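You operate a simulated robot arm through the tools that you are given. There is no shell and no other tool. Be economical: measure what you need, move in short steps, check, and stop when the job is done.

Carry out the task below with a simulated robot arm. There is one attempt and no reset: what you move stays moved.

TASK
Put the green filter labelled "30 h" from the folding table on top of the purple soap and the green filter marked "10 h" on top of the yellow stain dabber.
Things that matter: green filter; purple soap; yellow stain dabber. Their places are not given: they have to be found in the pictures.

It is judged by the outcome, as a careful person would: the job done as asked, and still so three seconds after it is handed in. It fails if anything else is knocked over, pushed out of place, dropped, spilled or broken.

THE ROBOT
A 7-joint arm with a two-finger parallel gripper, fixed in place. Base frame: the origin is at the foot of the arm, x ahead of it, y to its left, z up; the work surface is at about z = 740. Lengths are in mm, angles in degrees, forces in N, time in s.
With the tool pointing down near the work surface it reaches from about 200 to 680 mm from the base axis. Its first joint turns from -66.0 to 66.0 degrees. Payload 2.4 kg.
Tool frame: the origin (TCP) lies between the finger pads and is the grasp point; the fingertips stand 30 mm ahead of it; z points along the fingers, y is the line along which they close. The gripper opens to 94 mm. The fingers are 28 mm wide and 10 mm thick; the gripper's body (50 by 96 mm) begins 55 mm behind the TCP.
Orientation is that of the tool frame in the base frame, as a unit quaternion [w, x, y, z]. With the fingers straight down and closing along the base's y, the tool's x points along the base's -x, its y along +y and its z along -z.

THE INTERFACE
- The arm moves only by the tool move_arm. Its argument "targets" is a list that holds one entry, the list of rows, each a list of 7 numbers: the closure in counts, from 0 (fully open) to 255 (shut), then the shift along the base's x, y, z in mm, then the turn, a rotation vector about the base's x, y, z in degrees. In form: [[[gripper, dx, dy, dz, rx, ry, rz], ...]]. A call has 1 to 8 rows; each row is the pose to reach, as a shift and turn from the pose commanded when the call began. A row lasts 0.2 s, in which the tool goes at most 50 mm and 8.6 degrees; a call with a longer step from one row to the next is refused whole, and so is a gripper value outside its range. A pose out of reach is approached as far as the arm can. The call stops where the force on the tool passes 40 N (or 10 N more than at its start, if that is more) or the arm is blocked; 0.2 s more then pass. The fingers move at their own pace (about 153 mm/s each) and stop on an object; they squeeze with about 31 N. The grip force told is the motor's: it shows also when the fingers shut on nothing. Time passes only in rows, and 0.2 s behind the last, so rows that repeat a pose let the fingers close. It gives the time, the measured TCP pose, the force on the tool (base axes), the opening and the grip force at its end, in the units of the frame above (readings bear some noise).
- Cameras (640 x 400 px; columns grow to the right, rows downward): "scene" is fixed at [36.4, 474.9, 1440.1]; the picture's right is [-0.76, -0.65, 0.00], its down [-0.39, 0.46, -0.80] and it looks along [0.52, -0.61, -0.60] (base axes); focal length 315 px, centre (320, 200). "wrist" rides on the gripper at [-37, 0, -58] in the tool frame; the picture's right is [0.00, -1.00, 0.00], its down [0.97, 0.00, -0.24] and it looks along [0.24, 0.00, 0.97] (tool axes); focal length 218 px, centre (320, 200).
- get_image(camera): a new picture of that camera. No time passes.
- measure_at(camera, pixels): there is no depth. For up to 12 entries [column, row, z] of the newest picture of that camera ("zoom" is the newest enlarged one), the place [x, y] in the base frame at which the ray of that pixel passes the height z, good to about 2 mm. No time passes.
- zoom(camera, box): a new picture of the part [left, top, right, bottom] of that camera's present view, enlarged. No time passes.
- job_done(): hands the job in; it is judged then, once.

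Work in short steps. Measure before you move; look again where a grasp or a placing could have gone wrong, and mend it. You have 60 turns and 20 pictures in all, the two below and enlarged ones among them. Open the gripper and draw the arm clear of the work before you hand the job in, unless the task says otherwise; then end with one line.

The tools are called after "Call:" by a JSON object that holds its "method" and its "body". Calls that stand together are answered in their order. move_arm: Moves the arm, as the interface text tells. Its arguments: {"type":"object","properties":{"targets":{"type":"array","items":{"type":"array","items":{"type":"array","items":{"type":"number"}}}}},"required":["targets"]} The other tools are called the same way: get_image (camera) takes a picture; measure_at (camera, pixels) gives the place at which the rays of pixels pass given heights; zoom (camera, box) takes an enlarged picture of a part of a camera's view; job_done () hands the job in.

At the start:

```text
clock: 0.0
tool_pos: [344.2, -125.3, 1013.8]
tool_rot: [0.0, -0.001, 1.0, 0.0]
wrist_force: [0.7, 0.4, 0.2]
finger_gap: 93.9
gripper_force: 0.1
```

scene: 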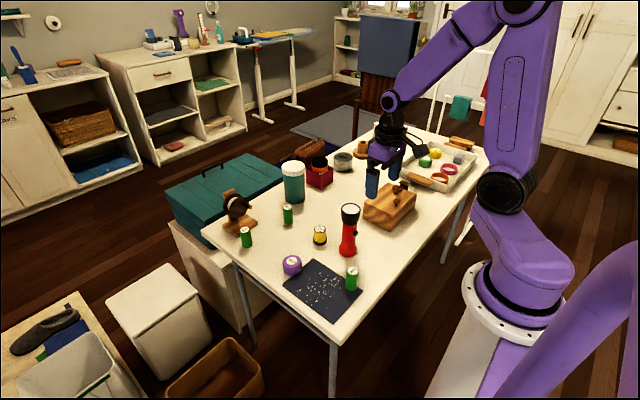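
wrist: 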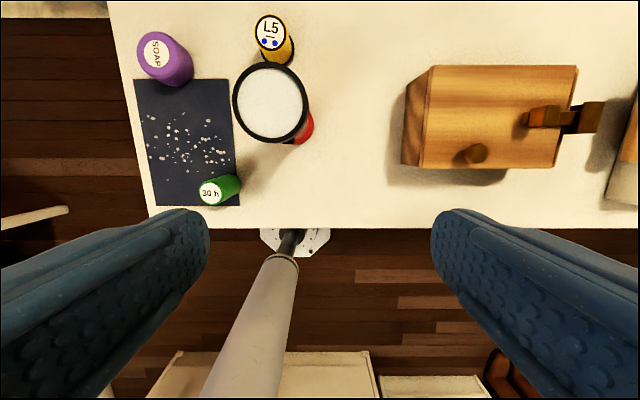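

The 30 h filter appears near scene (352,278); other green cylinders are at (246,237) and (287,214). I zoom in to read the labels.

Call:
{"method": "zoom", "body": {"camera": "scene", "box": [220, 180, 380, 300]}}

Call:
{"method": "measure_at", "body": {"camera": "wrist", "pixels": [[210, 192, 785], [158, 52, 775], [270, 32, 780], [270, 90, 850]]}}

```text
3.33 times, centred on (300, 240) of scene
```

zoom: 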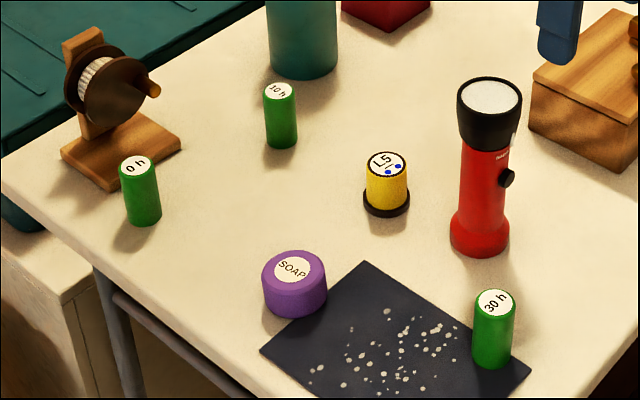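

```text
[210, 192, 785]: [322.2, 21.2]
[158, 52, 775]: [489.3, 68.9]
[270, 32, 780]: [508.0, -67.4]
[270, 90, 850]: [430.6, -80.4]
```

Labels are readable: 0 h, 10 h, 30 h. Now I measure bases at table height and tops at trial heights to fix places and heights.

Call:
{"method": "measure_at", "body": {"camera": "zoom", "pixels": [[493, 369, 740], [495, 301, 780], [495, 301, 790], [281, 149, 740], [280, 91, 780], [280, 91, 790], [293, 268, 770], [293, 268, 780], [292, 318, 740], [387, 163, 780], [387, 163, 790], [386, 217, 740]]}}

Call:
{"method": "measure_at", "body": {"camera": "wrist", "pixels": [[210, 192, 780], [210, 192, 790], [158, 52, 770], [158, 52, 780], [270, 32, 780], [270, 32, 790]]}}

```text
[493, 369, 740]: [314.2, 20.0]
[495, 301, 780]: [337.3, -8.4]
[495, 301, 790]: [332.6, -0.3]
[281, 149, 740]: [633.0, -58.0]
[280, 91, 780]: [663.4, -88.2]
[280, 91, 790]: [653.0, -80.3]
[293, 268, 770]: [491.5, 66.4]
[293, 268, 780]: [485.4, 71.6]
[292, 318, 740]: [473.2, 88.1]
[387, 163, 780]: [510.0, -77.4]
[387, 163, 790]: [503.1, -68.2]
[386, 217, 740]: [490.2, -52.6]
```

```text
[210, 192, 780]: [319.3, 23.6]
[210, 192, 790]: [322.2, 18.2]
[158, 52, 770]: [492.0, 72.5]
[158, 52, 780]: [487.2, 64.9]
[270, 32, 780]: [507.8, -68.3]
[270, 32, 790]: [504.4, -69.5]
```

The 30 h filter is about at (324.5, 10), top near 803. I move above it at height, and then look with the wrist camera.

Call:
{"method": "move_arm", "body": {"targets": [[[0, -5, 34, 0, 0, 0, 0], [0, -10, 68, 0, 0, 0, 0], [0, -15, 102, -20, 0, 0, 0], [0, -19.7, 135.3, -45, 0, 0, 0], [0, -19.7, 135.3, -90, 0, 0, 0], [0, -19.7, 135.3, -130, 0, 0, 0], [0, -19.7, 135.3, -130, 0, 0, 0]]]}}

Call:
{"method": "get_image", "body": {"camera": "wrist"}}

Call:
{"method": "measure_at", "body": {"camera": "zoom", "pixels": [[480, 255, 740], [490, 98, 880], [490, 98, 900], [490, 98, 860], [303, 80, 740]]}}

```text
clock: 1.6
tool_pos: [321.5, 9.7, 881.8]
tool_rot: [0.0, 0.0, 1.0, 0.001]
wrist_force: [0.6, -0.6, 0.1]
finger_gap: 94.2
gripper_force: 0.1
```

```text
16 pictures are left
```

wrist: 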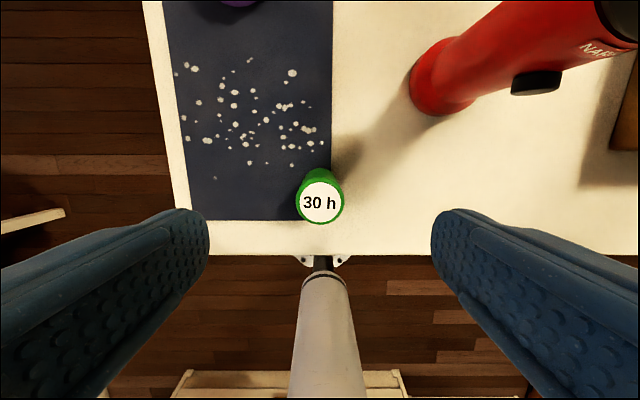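

```text
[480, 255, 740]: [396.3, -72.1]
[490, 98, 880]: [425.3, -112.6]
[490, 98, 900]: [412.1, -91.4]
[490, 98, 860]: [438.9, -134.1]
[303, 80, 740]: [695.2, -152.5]
```

The 30 h top is centred at (320,203) in the wrist view. I measure it.

Call:
{"method": "measure_at", "body": {"camera": "wrist", "pixels": [[320, 203, 800], [320, 203, 806], [296, 203, 800], [344, 203, 800], [320, 171, 740]]}}

```text
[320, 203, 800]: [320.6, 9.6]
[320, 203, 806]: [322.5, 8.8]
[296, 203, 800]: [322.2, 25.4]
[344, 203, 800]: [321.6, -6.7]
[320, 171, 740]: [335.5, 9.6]
```

It is centred under the tool at about (322, 9.5), diameter ~32. I descend to TCP ≈ 787 and close.

Call:
{"method": "move_arm", "body": {"targets": [[[0, 0, 0, -35, 0, 0, 0], [0, 0, 0, -70, 0, 0, 0], [0, 0, 0, -96, 0, 0, 0], [0, 0, 0, -96, 0, 0, 0], [255, 0, 0, -96, 0, 0, 0], [255, 0, 0, -96, 0, 0, 0], [255, 0, 0, -96, 0, 0, 0]]]}}

```text
clock: 3.2
tool_pos: [323.6, 10.1, 786.9]
tool_rot: [0.0, 0.0, 1.0, 0.0]
wrist_force: [0.4, 0.7, -0.3]
finger_gap: 30.3
gripper_force: 31.2
```

Gripped at 30 mm opening. I lift and carry toward a point above the soap, then look.

Call:
{"method": "move_arm", "body": {"targets": [[[255, 0, 0, 30, 0, 0, 0], [255, 0, 0, 70, 0, 0, 0], [255, 0, 15, 100, 0, 0, 0], [255, 40, 35, 100, 0, 0, 0], [255, 80, 59, 100, 0, 0, 0], [255, 125, 59, 100, 0, 0, 0], [255, 165, 59, 100, 0, 0, 0], [255, 165, 59, 100, 0, 0, 0]]]}}

Call:
{"method": "get_image", "body": {"camera": "wrist"}}

Call:
{"method": "zoom", "body": {"camera": "scene", "box": [220, 180, 380, 300]}}

```text
clock: 5.0
tool_pos: [488.6, 68.5, 885.9]
tool_rot: [0.001, 0.0, 1.0, 0.0]
wrist_force: [0.3, 0.3, -1.1]
finger_gap: 30.6
gripper_force: 31.2
```

```text
15 pictures are left
```

wrist: 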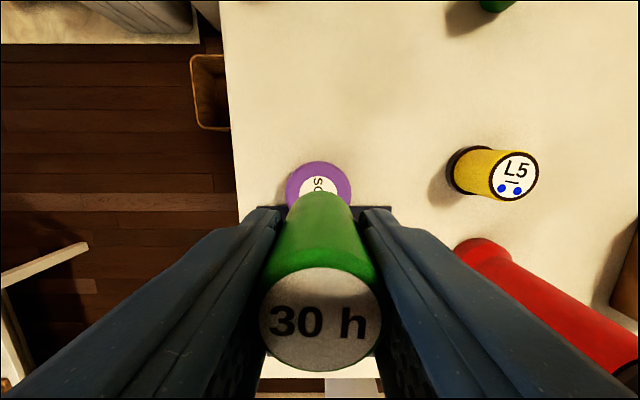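

```text
3.33 times, centred on (300, 240) of scene
```

zoom: 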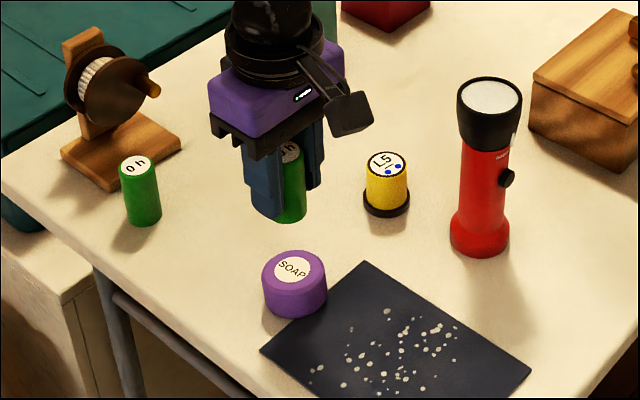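

Soap rim in the wrist view: left 285, right 352, far edge row 161; dabber top centre at (515,177). I measure these.

Call:
{"method": "measure_at", "body": {"camera": "wrist", "pixels": [[285, 190, 775], [352, 190, 775], [318, 161, 760], [318, 161, 775], [319, 177, 775], [515, 177, 785], [515, 177, 792], [489, 177, 788], [539, 177, 788]]}}

Call:
{"method": "measure_at", "body": {"camera": "zoom", "pixels": [[293, 269, 775], [387, 164, 785], [387, 164, 790]]}}

```text
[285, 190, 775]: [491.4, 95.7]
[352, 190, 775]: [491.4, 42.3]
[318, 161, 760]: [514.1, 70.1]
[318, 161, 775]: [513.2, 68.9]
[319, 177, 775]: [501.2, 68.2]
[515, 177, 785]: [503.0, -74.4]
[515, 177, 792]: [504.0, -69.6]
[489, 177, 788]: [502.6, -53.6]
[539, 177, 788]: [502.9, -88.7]
```

```text
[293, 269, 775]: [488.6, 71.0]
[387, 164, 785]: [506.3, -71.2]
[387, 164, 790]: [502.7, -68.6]
```

Soap centre ≈ (488, 69), matching the tool. Lower until just above expected contact (TCP ≈ 822).

Call:
{"method": "move_arm", "body": {"targets": [[[255, 0, 0, -25, 0, 0, 0], [255, 0, 0, -45, 0, 0, 0], [255, 0, 0, -55, 0, 0, 0], [255, 0, 0, -59, 0, 0, 0], [255, 0, 0, -61, 0, 0, 0], [255, 0, 0, -61, 0, 0, 0]]]}}

Call:
{"method": "zoom", "body": {"camera": "scene", "box": [260, 220, 340, 280]}}

```text
clock: 6.4
tool_pos: [489.5, 67.7, 826.7]
tool_rot: [0.0, 0.0, 1.0, 0.001]
wrist_force: [-0.7, 0.3, -0.3]
finger_gap: 30.8
gripper_force: 30.9
```

```text
6.67 times, centred on (300, 250) of scene
```

zoom: 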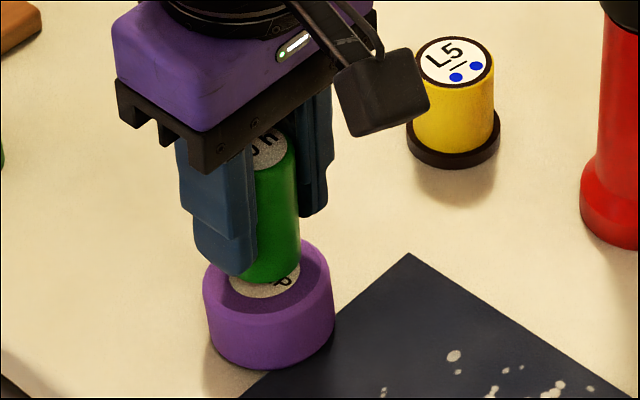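

No contact yet (force ≈ 0). I go down in 1 mm steps.

Call:
{"method": "move_arm", "body": {"targets": [[[255, 0, 0, -1, 0, 0, 0], [255, 0, 0, -2, 0, 0, 0], [255, 0, 0, -3, 0, 0, 0], [255, 0, 0, -3, 0, 0, 0]]]}}

```text
clock: 7.4
tool_pos: [489.4, 68.7, 823.7]
tool_rot: [0.0, 0.001, 1.0, 0.0]
wrist_force: [-0.1, 0.7, -0.9]
finger_gap: 30.4
gripper_force: 31.4
```

Call:
{"method": "move_arm", "body": {"targets": [[[255, 0, 0, -1, 0, 0, 0], [255, 0, 0, -2, 0, 0, 0], [255, 0, 0, -2, 0, 0, 0]]]}}

```text
clock: 8.2
tool_pos: [490.1, 70.2, 821.3]
tool_rot: [0.0, 0.0, 1.0, 0.0]
wrist_force: [0.1, -0.2, -0.1]
finger_gap: 30.5
gripper_force: 31.1
```

Still no contact force; another 2 mm.

Call:
{"method": "move_arm", "body": {"targets": [[[255, 0, 0, -1, 0, 0, 0], [255, 0, 0, -2, 0, 0, 0], [255, 0, 0, -2, 0, 0, 0]]]}}

Call:
{"method": "zoom", "body": {"camera": "scene", "box": [270, 230, 320, 280]}}

```text
clock: 9.0
tool_pos: [489.6, 68.8, 818.8]
tool_rot: [0.001, -0.001, 1.0, -0.001]
wrist_force: [-1.9, -0.7, 10.4]
finger_gap: 30.6
gripper_force: 31.1
```

```text
8.00 times, centred on (295, 255) of scene
```

zoom: 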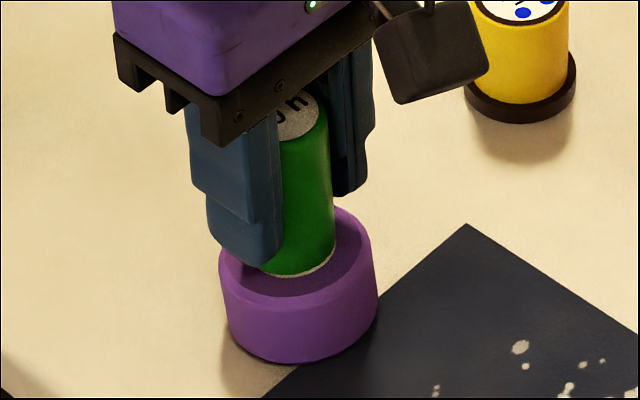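

Contact: 10 N at 818.8, centred on the soap. Relieve 0.5 mm, release, and rise straight up.

Call:
{"method": "move_arm", "body": {"targets": [[[255, 0, 0, 0.5, 0, 0, 0], [120, 0, 0, 0.5, 0, 0, 0], [0, 0, 0, 0.5, 0, 0, 0], [0, 0, 0, 0.5, 0, 0, 0], [0, 0, 0, 30, 0, 0, 0], [0, 0, 0, 70, 0, 0, 0], [0, 0, 0, 110, 0, 0, 0], [0, 0, 0, 130, 0, 0, 0]]]}}

```text
clock: 10.8
tool_pos: [488.8, 69.6, 949.7]
tool_rot: [-0.001, 0.001, 1.0, 0.0]
wrist_force: [-0.6, -0.1, -0.8]
finger_gap: 93.8
gripper_force: 0.0
```

Released. Next I move above the 10 h filter (≈ (641,-69)) at safe height and look.

Call:
{"method": "move_arm", "body": {"targets": [[[0, 30, -28, 0, 0, 0, 0], [0, 60, -56, 0, 0, 0, 0], [0, 92, -84, 0, 0, 0, 0], [0, 124, -112, -20, 0, 0, 0], [0, 152, -138, -50, 0, 0, 0], [0, 152, -138, -65, 0, 0, 0], [0, 152, -138, -65, 0, 0, 0]]]}}

Call:
{"method": "get_image", "body": {"camera": "wrist"}}

Call:
{"method": "get_image", "body": {"camera": "scene"}}

```text
clock: 12.4
tool_pos: [641.4, -69.6, 883.4]
tool_rot: [0.0, 0.0, 1.0, 0.0]
wrist_force: [0.6, -0.3, 0.3]
finger_gap: 93.9
gripper_force: 0.1
```

```text
11 pictures are left
```

wrist: 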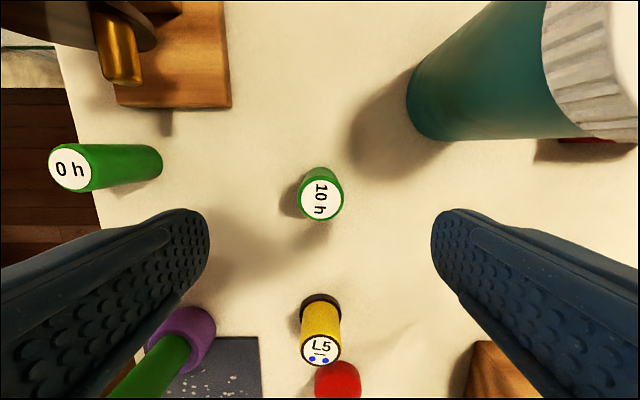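

```text
10 pictures are left
```

scene: 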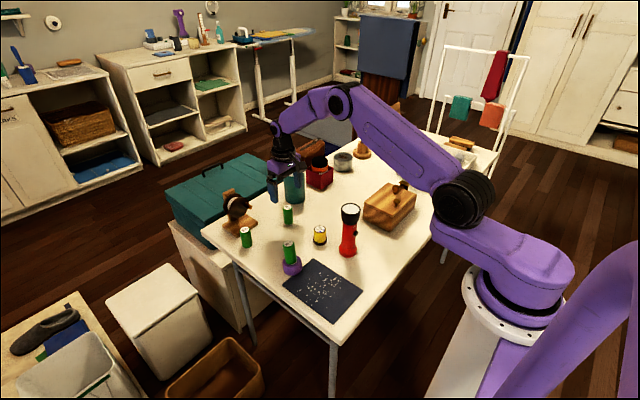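

The 10 h top is at (320,199), centred between the fingers. I check its position and the teal jar's clearance.

Call:
{"method": "measure_at", "body": {"camera": "wrist", "pixels": [[321, 199, 802], [298, 199, 802], [344, 199, 802], [408, 90, 740], [435, 138, 740], [541, 60, 840], [590, 140, 840], [590, 140, 860], [321, 350, 788]]}}

Call:
{"method": "measure_at", "body": {"camera": "scene", "pixels": [[289, 244, 834], [291, 272, 740], [292, 269, 772]]}}

```text
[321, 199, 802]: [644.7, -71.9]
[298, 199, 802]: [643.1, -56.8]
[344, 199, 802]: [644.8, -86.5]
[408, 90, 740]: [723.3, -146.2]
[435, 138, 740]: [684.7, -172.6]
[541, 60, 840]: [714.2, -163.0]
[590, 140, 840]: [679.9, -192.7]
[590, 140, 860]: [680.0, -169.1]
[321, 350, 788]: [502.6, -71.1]
```

```text
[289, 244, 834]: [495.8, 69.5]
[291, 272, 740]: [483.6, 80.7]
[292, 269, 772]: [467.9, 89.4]
```

The jar's near side is y ≈ -146, clear of the fingers. Shift +2 in x, -1.5 in y, descend to ≈ 787, and close.

Call:
{"method": "move_arm", "body": {"targets": [[[0, 2, -1.5, -35, 0, 0, 0], [0, 2, -1.5, -70, 0, 0, 0], [0, 2, -1.5, -97, 0, 0, 0], [0, 2, -1.5, -97, 0, 0, 0], [255, 2, -1.5, -97, 0, 0, 0], [255, 2, -1.5, -97, 0, 0, 0], [255, 2, -1.5, -97, 0, 0, 0]]]}}

```text
clock: 14.0
tool_pos: [645.4, -72.5, 789.9]
tool_rot: [0.0, 0.0, 1.0, 0.0]
wrist_force: [-0.6, 0.6, 0.2]
finger_gap: 30.3
gripper_force: 31.1
```

Gripped (30.3 mm). I lift 100 mm and carry to above the dabber at (503,-70).

Call:
{"method": "move_arm", "body": {"targets": [[[255, 0, 0, 30, 0, 0, 0], [255, 0, 0, 70, 0, 0, 0], [255, 0, 0, 100, 0, 0, 0], [255, -40, 0, 100, 0, 0, 0], [255, -80, 0, 100, 0, 0, 0], [255, -120, 1, 100, 0, 0, 0], [255, -140.5, 1.5, 100, 0, 0, 0], [255, -140.5, 1.5, 100, 0, 0, 0]]]}}

Call:
{"method": "zoom", "body": {"camera": "scene", "box": [270, 190, 370, 280]}}

Call:
{"method": "get_image", "body": {"camera": "wrist"}}

```text
clock: 15.8
tool_pos: [502.1, -69.7, 885.1]
tool_rot: [0.0, 0.0, 1.0, 0.001]
wrist_force: [0.0, 0.0, -0.4]
finger_gap: 30.7
gripper_force: 31.3
```

```text
4.44 times, centred on (320, 235) of scene
```

zoom: 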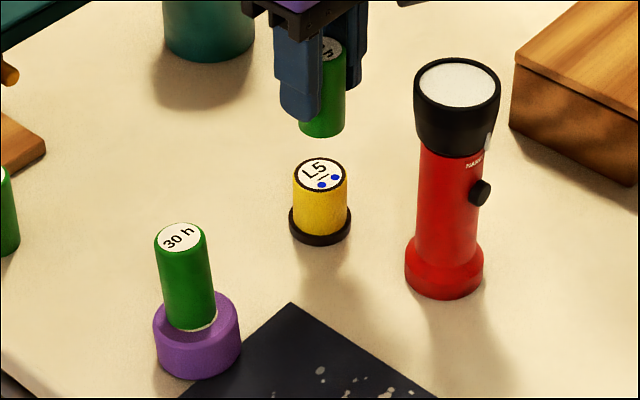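

```text
8 pictures are left
```

wrist: 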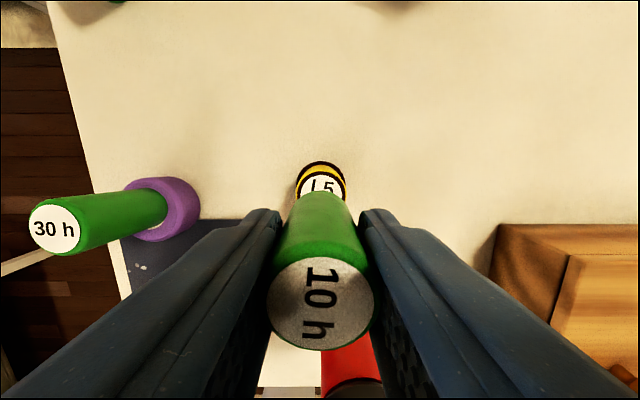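

The 30 h filter seems to lean slightly; I take a closer look before going on.

Call:
{"method": "zoom", "body": {"camera": "scene", "box": [280, 230, 340, 280]}}

Call:
{"method": "measure_at", "body": {"camera": "wrist", "pixels": [[54, 230, 834], [298, 185, 789], [345, 185, 789], [322, 166, 789]]}}

```text
8.00 times, centred on (310, 255) of scene
```

zoom: 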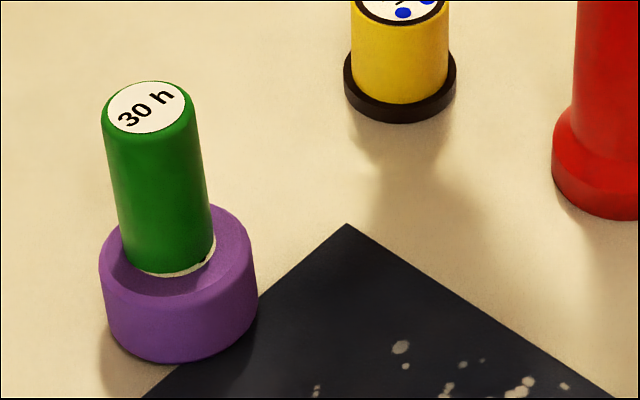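

```text
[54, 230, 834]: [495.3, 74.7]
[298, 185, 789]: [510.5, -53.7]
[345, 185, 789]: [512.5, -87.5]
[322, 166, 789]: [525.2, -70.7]
```

The lean is ~3°, consistent with the soap sitting half on the mat edge; it is stable between pictures (top at (289,244) both times). Dabber centre ≈ (503.5,-70), aligned with the tool; I lower toward contact near TCP 837.

Call:
{"method": "move_arm", "body": {"targets": [[[255, 0.5, -0.5, -20, 0, 0, 0], [255, 0.5, -0.5, -35, 0, 0, 0], [255, 0.5, -0.5, -42, 0, 0, 0], [255, 0.5, -0.5, -45, 0, 0, 0], [255, 0.5, -0.5, -45, 0, 0, 0]]]}}

Call:
{"method": "zoom", "body": {"camera": "scene", "box": [280, 200, 360, 260]}}

```text
clock: 17.0
tool_pos: [503.2, -70.5, 841.2]
tool_rot: [0.0, 0.0, 1.0, 0.001]
wrist_force: [-0.3, 0.6, 0.1]
finger_gap: 30.8
gripper_force: 31.1
```

```text
6.67 times, centred on (320, 230) of scene
```

zoom: 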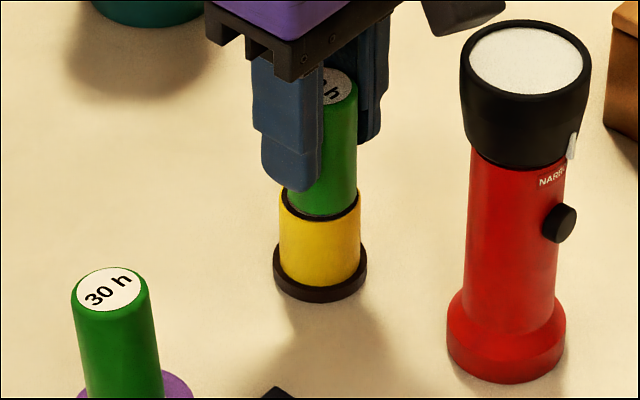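

Well aligned (filter centre col ≈ 321, dabber ≈ 320). Lower in 1 mm steps.

Call:
{"method": "move_arm", "body": {"targets": [[[255, 0, 0, -1, 0, 0, 0], [255, 0, 0, -2, 0, 0, 0], [255, 0, 0, -3, 0, 0, 0], [255, 0, 0, -3, 0, 0, 0]]]}}

```text
clock: 18.0
tool_pos: [503.9, -69.0, 838.8]
tool_rot: [0.0, 0.0, 1.0, 0.0]
wrist_force: [-0.2, 0.4, -0.9]
finger_gap: 30.5
gripper_force: 31.2
```

Call:
{"method": "move_arm", "body": {"targets": [[[255, 0, 0, -1, 0, 0, 0], [255, 0, 0, -1.7, 0, 0, 0], [255, 0, 0, -1.7, 0, 0, 0]]]}}

```text
clock: 18.8
tool_pos: [503.8, -70.7, 836.7]
tool_rot: [-0.001, 0.0, 1.0, 0.0]
wrist_force: [-1.1, -0.2, 7.5]
finger_gap: 30.8
gripper_force: 31.2
```

Contact at 7.5 N. I check alignment before release.

Call:
{"method": "zoom", "body": {"camera": "scene", "box": [295, 205, 345, 255]}}

```text
8.00 times, centred on (320, 230) of scene
```

zoom: 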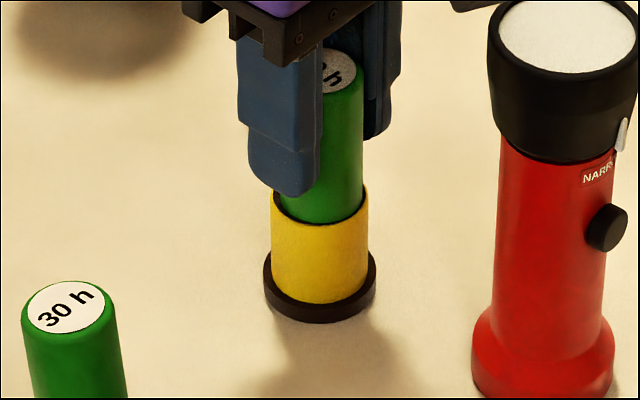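

Seated centrally. Relieve slightly, open gradually, and rise straight up.

Call:
{"method": "move_arm", "body": {"targets": [[[255, 0, 0, 0.3, 0, 0, 0], [150, 0, 0, 0.3, 0, 0, 0], [60, 0, 0, 0.3, 0, 0, 0], [0, 0, 0, 0.3, 0, 0, 0], [0, 0, 0, 30, 0, 0, 0], [0, 0, 0, 70, 0, 0, 0], [0, 0, 0, 110, 0, 0, 0], [0, 0, 0, 150, 0, 0, 0]]]}}

Call:
{"method": "zoom", "body": {"camera": "scene", "box": [265, 200, 345, 280]}}

```text
clock: 20.6
tool_pos: [504.2, -69.7, 987.8]
tool_rot: [0.0, 0.001, 1.0, 0.001]
wrist_force: [-0.9, 0.0, 0.0]
finger_gap: 93.7
gripper_force: 0.1
```

```text
5.00 times, centred on (305, 240) of scene
```

zoom: 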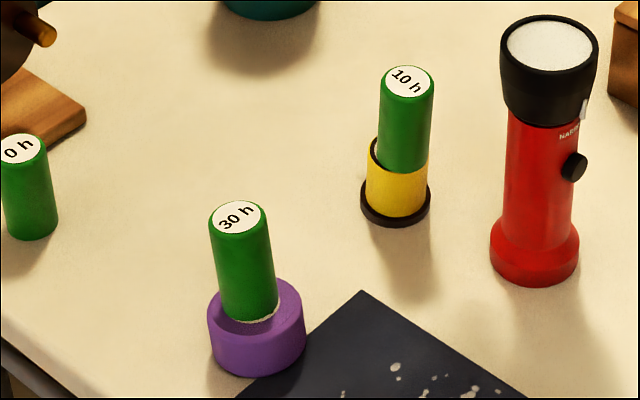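

The 10 h filter shifted and leans a little to the right after release. I wait a second with the arm clear and look closely to see whether it is settled.

Call:
{"method": "move_arm", "body": {"targets": [[[0, 0, 0, 0, 0, 0, 0], [0, 0, 0, 0, 0, 0, 0], [0, 0, 0, 0, 0, 0, 0], [0, 0, 0, 0, 0, 0, 0]]]}}

Call:
{"method": "zoom", "body": {"camera": "scene", "box": [265, 200, 345, 280]}}

```text
clock: 21.6
tool_pos: [505.3, -70.2, 986.2]
tool_rot: [0.001, 0.0, 1.0, -0.001]
wrist_force: [-0.8, 0.9, 0.2]
finger_gap: 94.2
gripper_force: 0.0
```

```text
5.00 times, centred on (305, 240) of scene
```

zoom: 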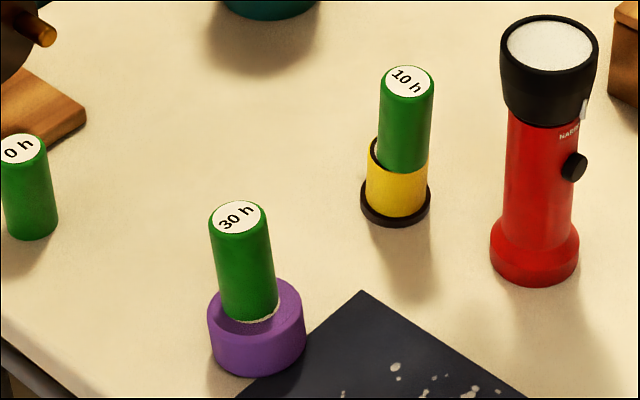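

Both stacks are unchanged over a second (10 h at (405,82), 30 h at (239,217) in both views), so they are settled. I draw the arm up and back.

Call:
{"method": "move_arm", "body": {"targets": [[[0, 0, 0, 40, 0, 0, 0], [0, -40, -20, 50, 0, 0, 0], [0, -80, -40, 50, 0, 0, 0], [0, -120, -55, 50, 0, 0, 0], [0, -150, -60, 50, 0, 0, 0], [0, -150, -60, 50, 0, 0, 0], [0, -150, -60, 50, 0, 0, 0]]]}}

Call:
{"method": "zoom", "body": {"camera": "scene", "box": [265, 200, 345, 280]}}

```text
clock: 23.2
tool_pos: [354.0, -131.7, 1037.3]
tool_rot: [0.0, 0.0, 1.0, 0.0]
wrist_force: [0.3, 0.8, -0.2]
finger_gap: 94.1
gripper_force: 0.0
```

```text
5.00 times, centred on (305, 240) of scene
```

zoom: 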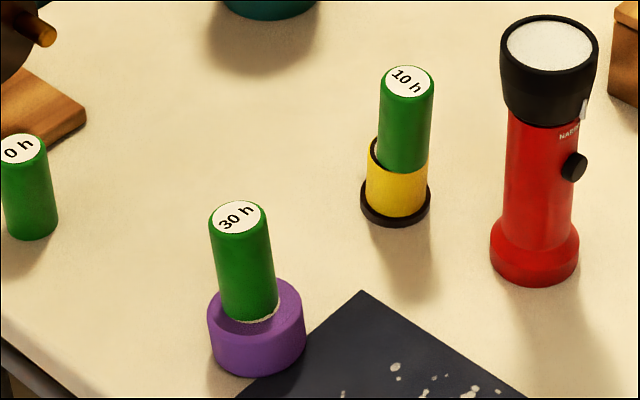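

Both stacks are steady and the arm is clear, so I hand in.

Call:
{"method": "job_done", "body": {}}

```text
The job is handed in.
```

The "30 h" filter is on the purple soap and the "10 h" filter is on the yellow stain dabber; both lean a few degrees and the "10 h" sits a few millimetres off centre, but neither moved in the last pictures before I handed in.
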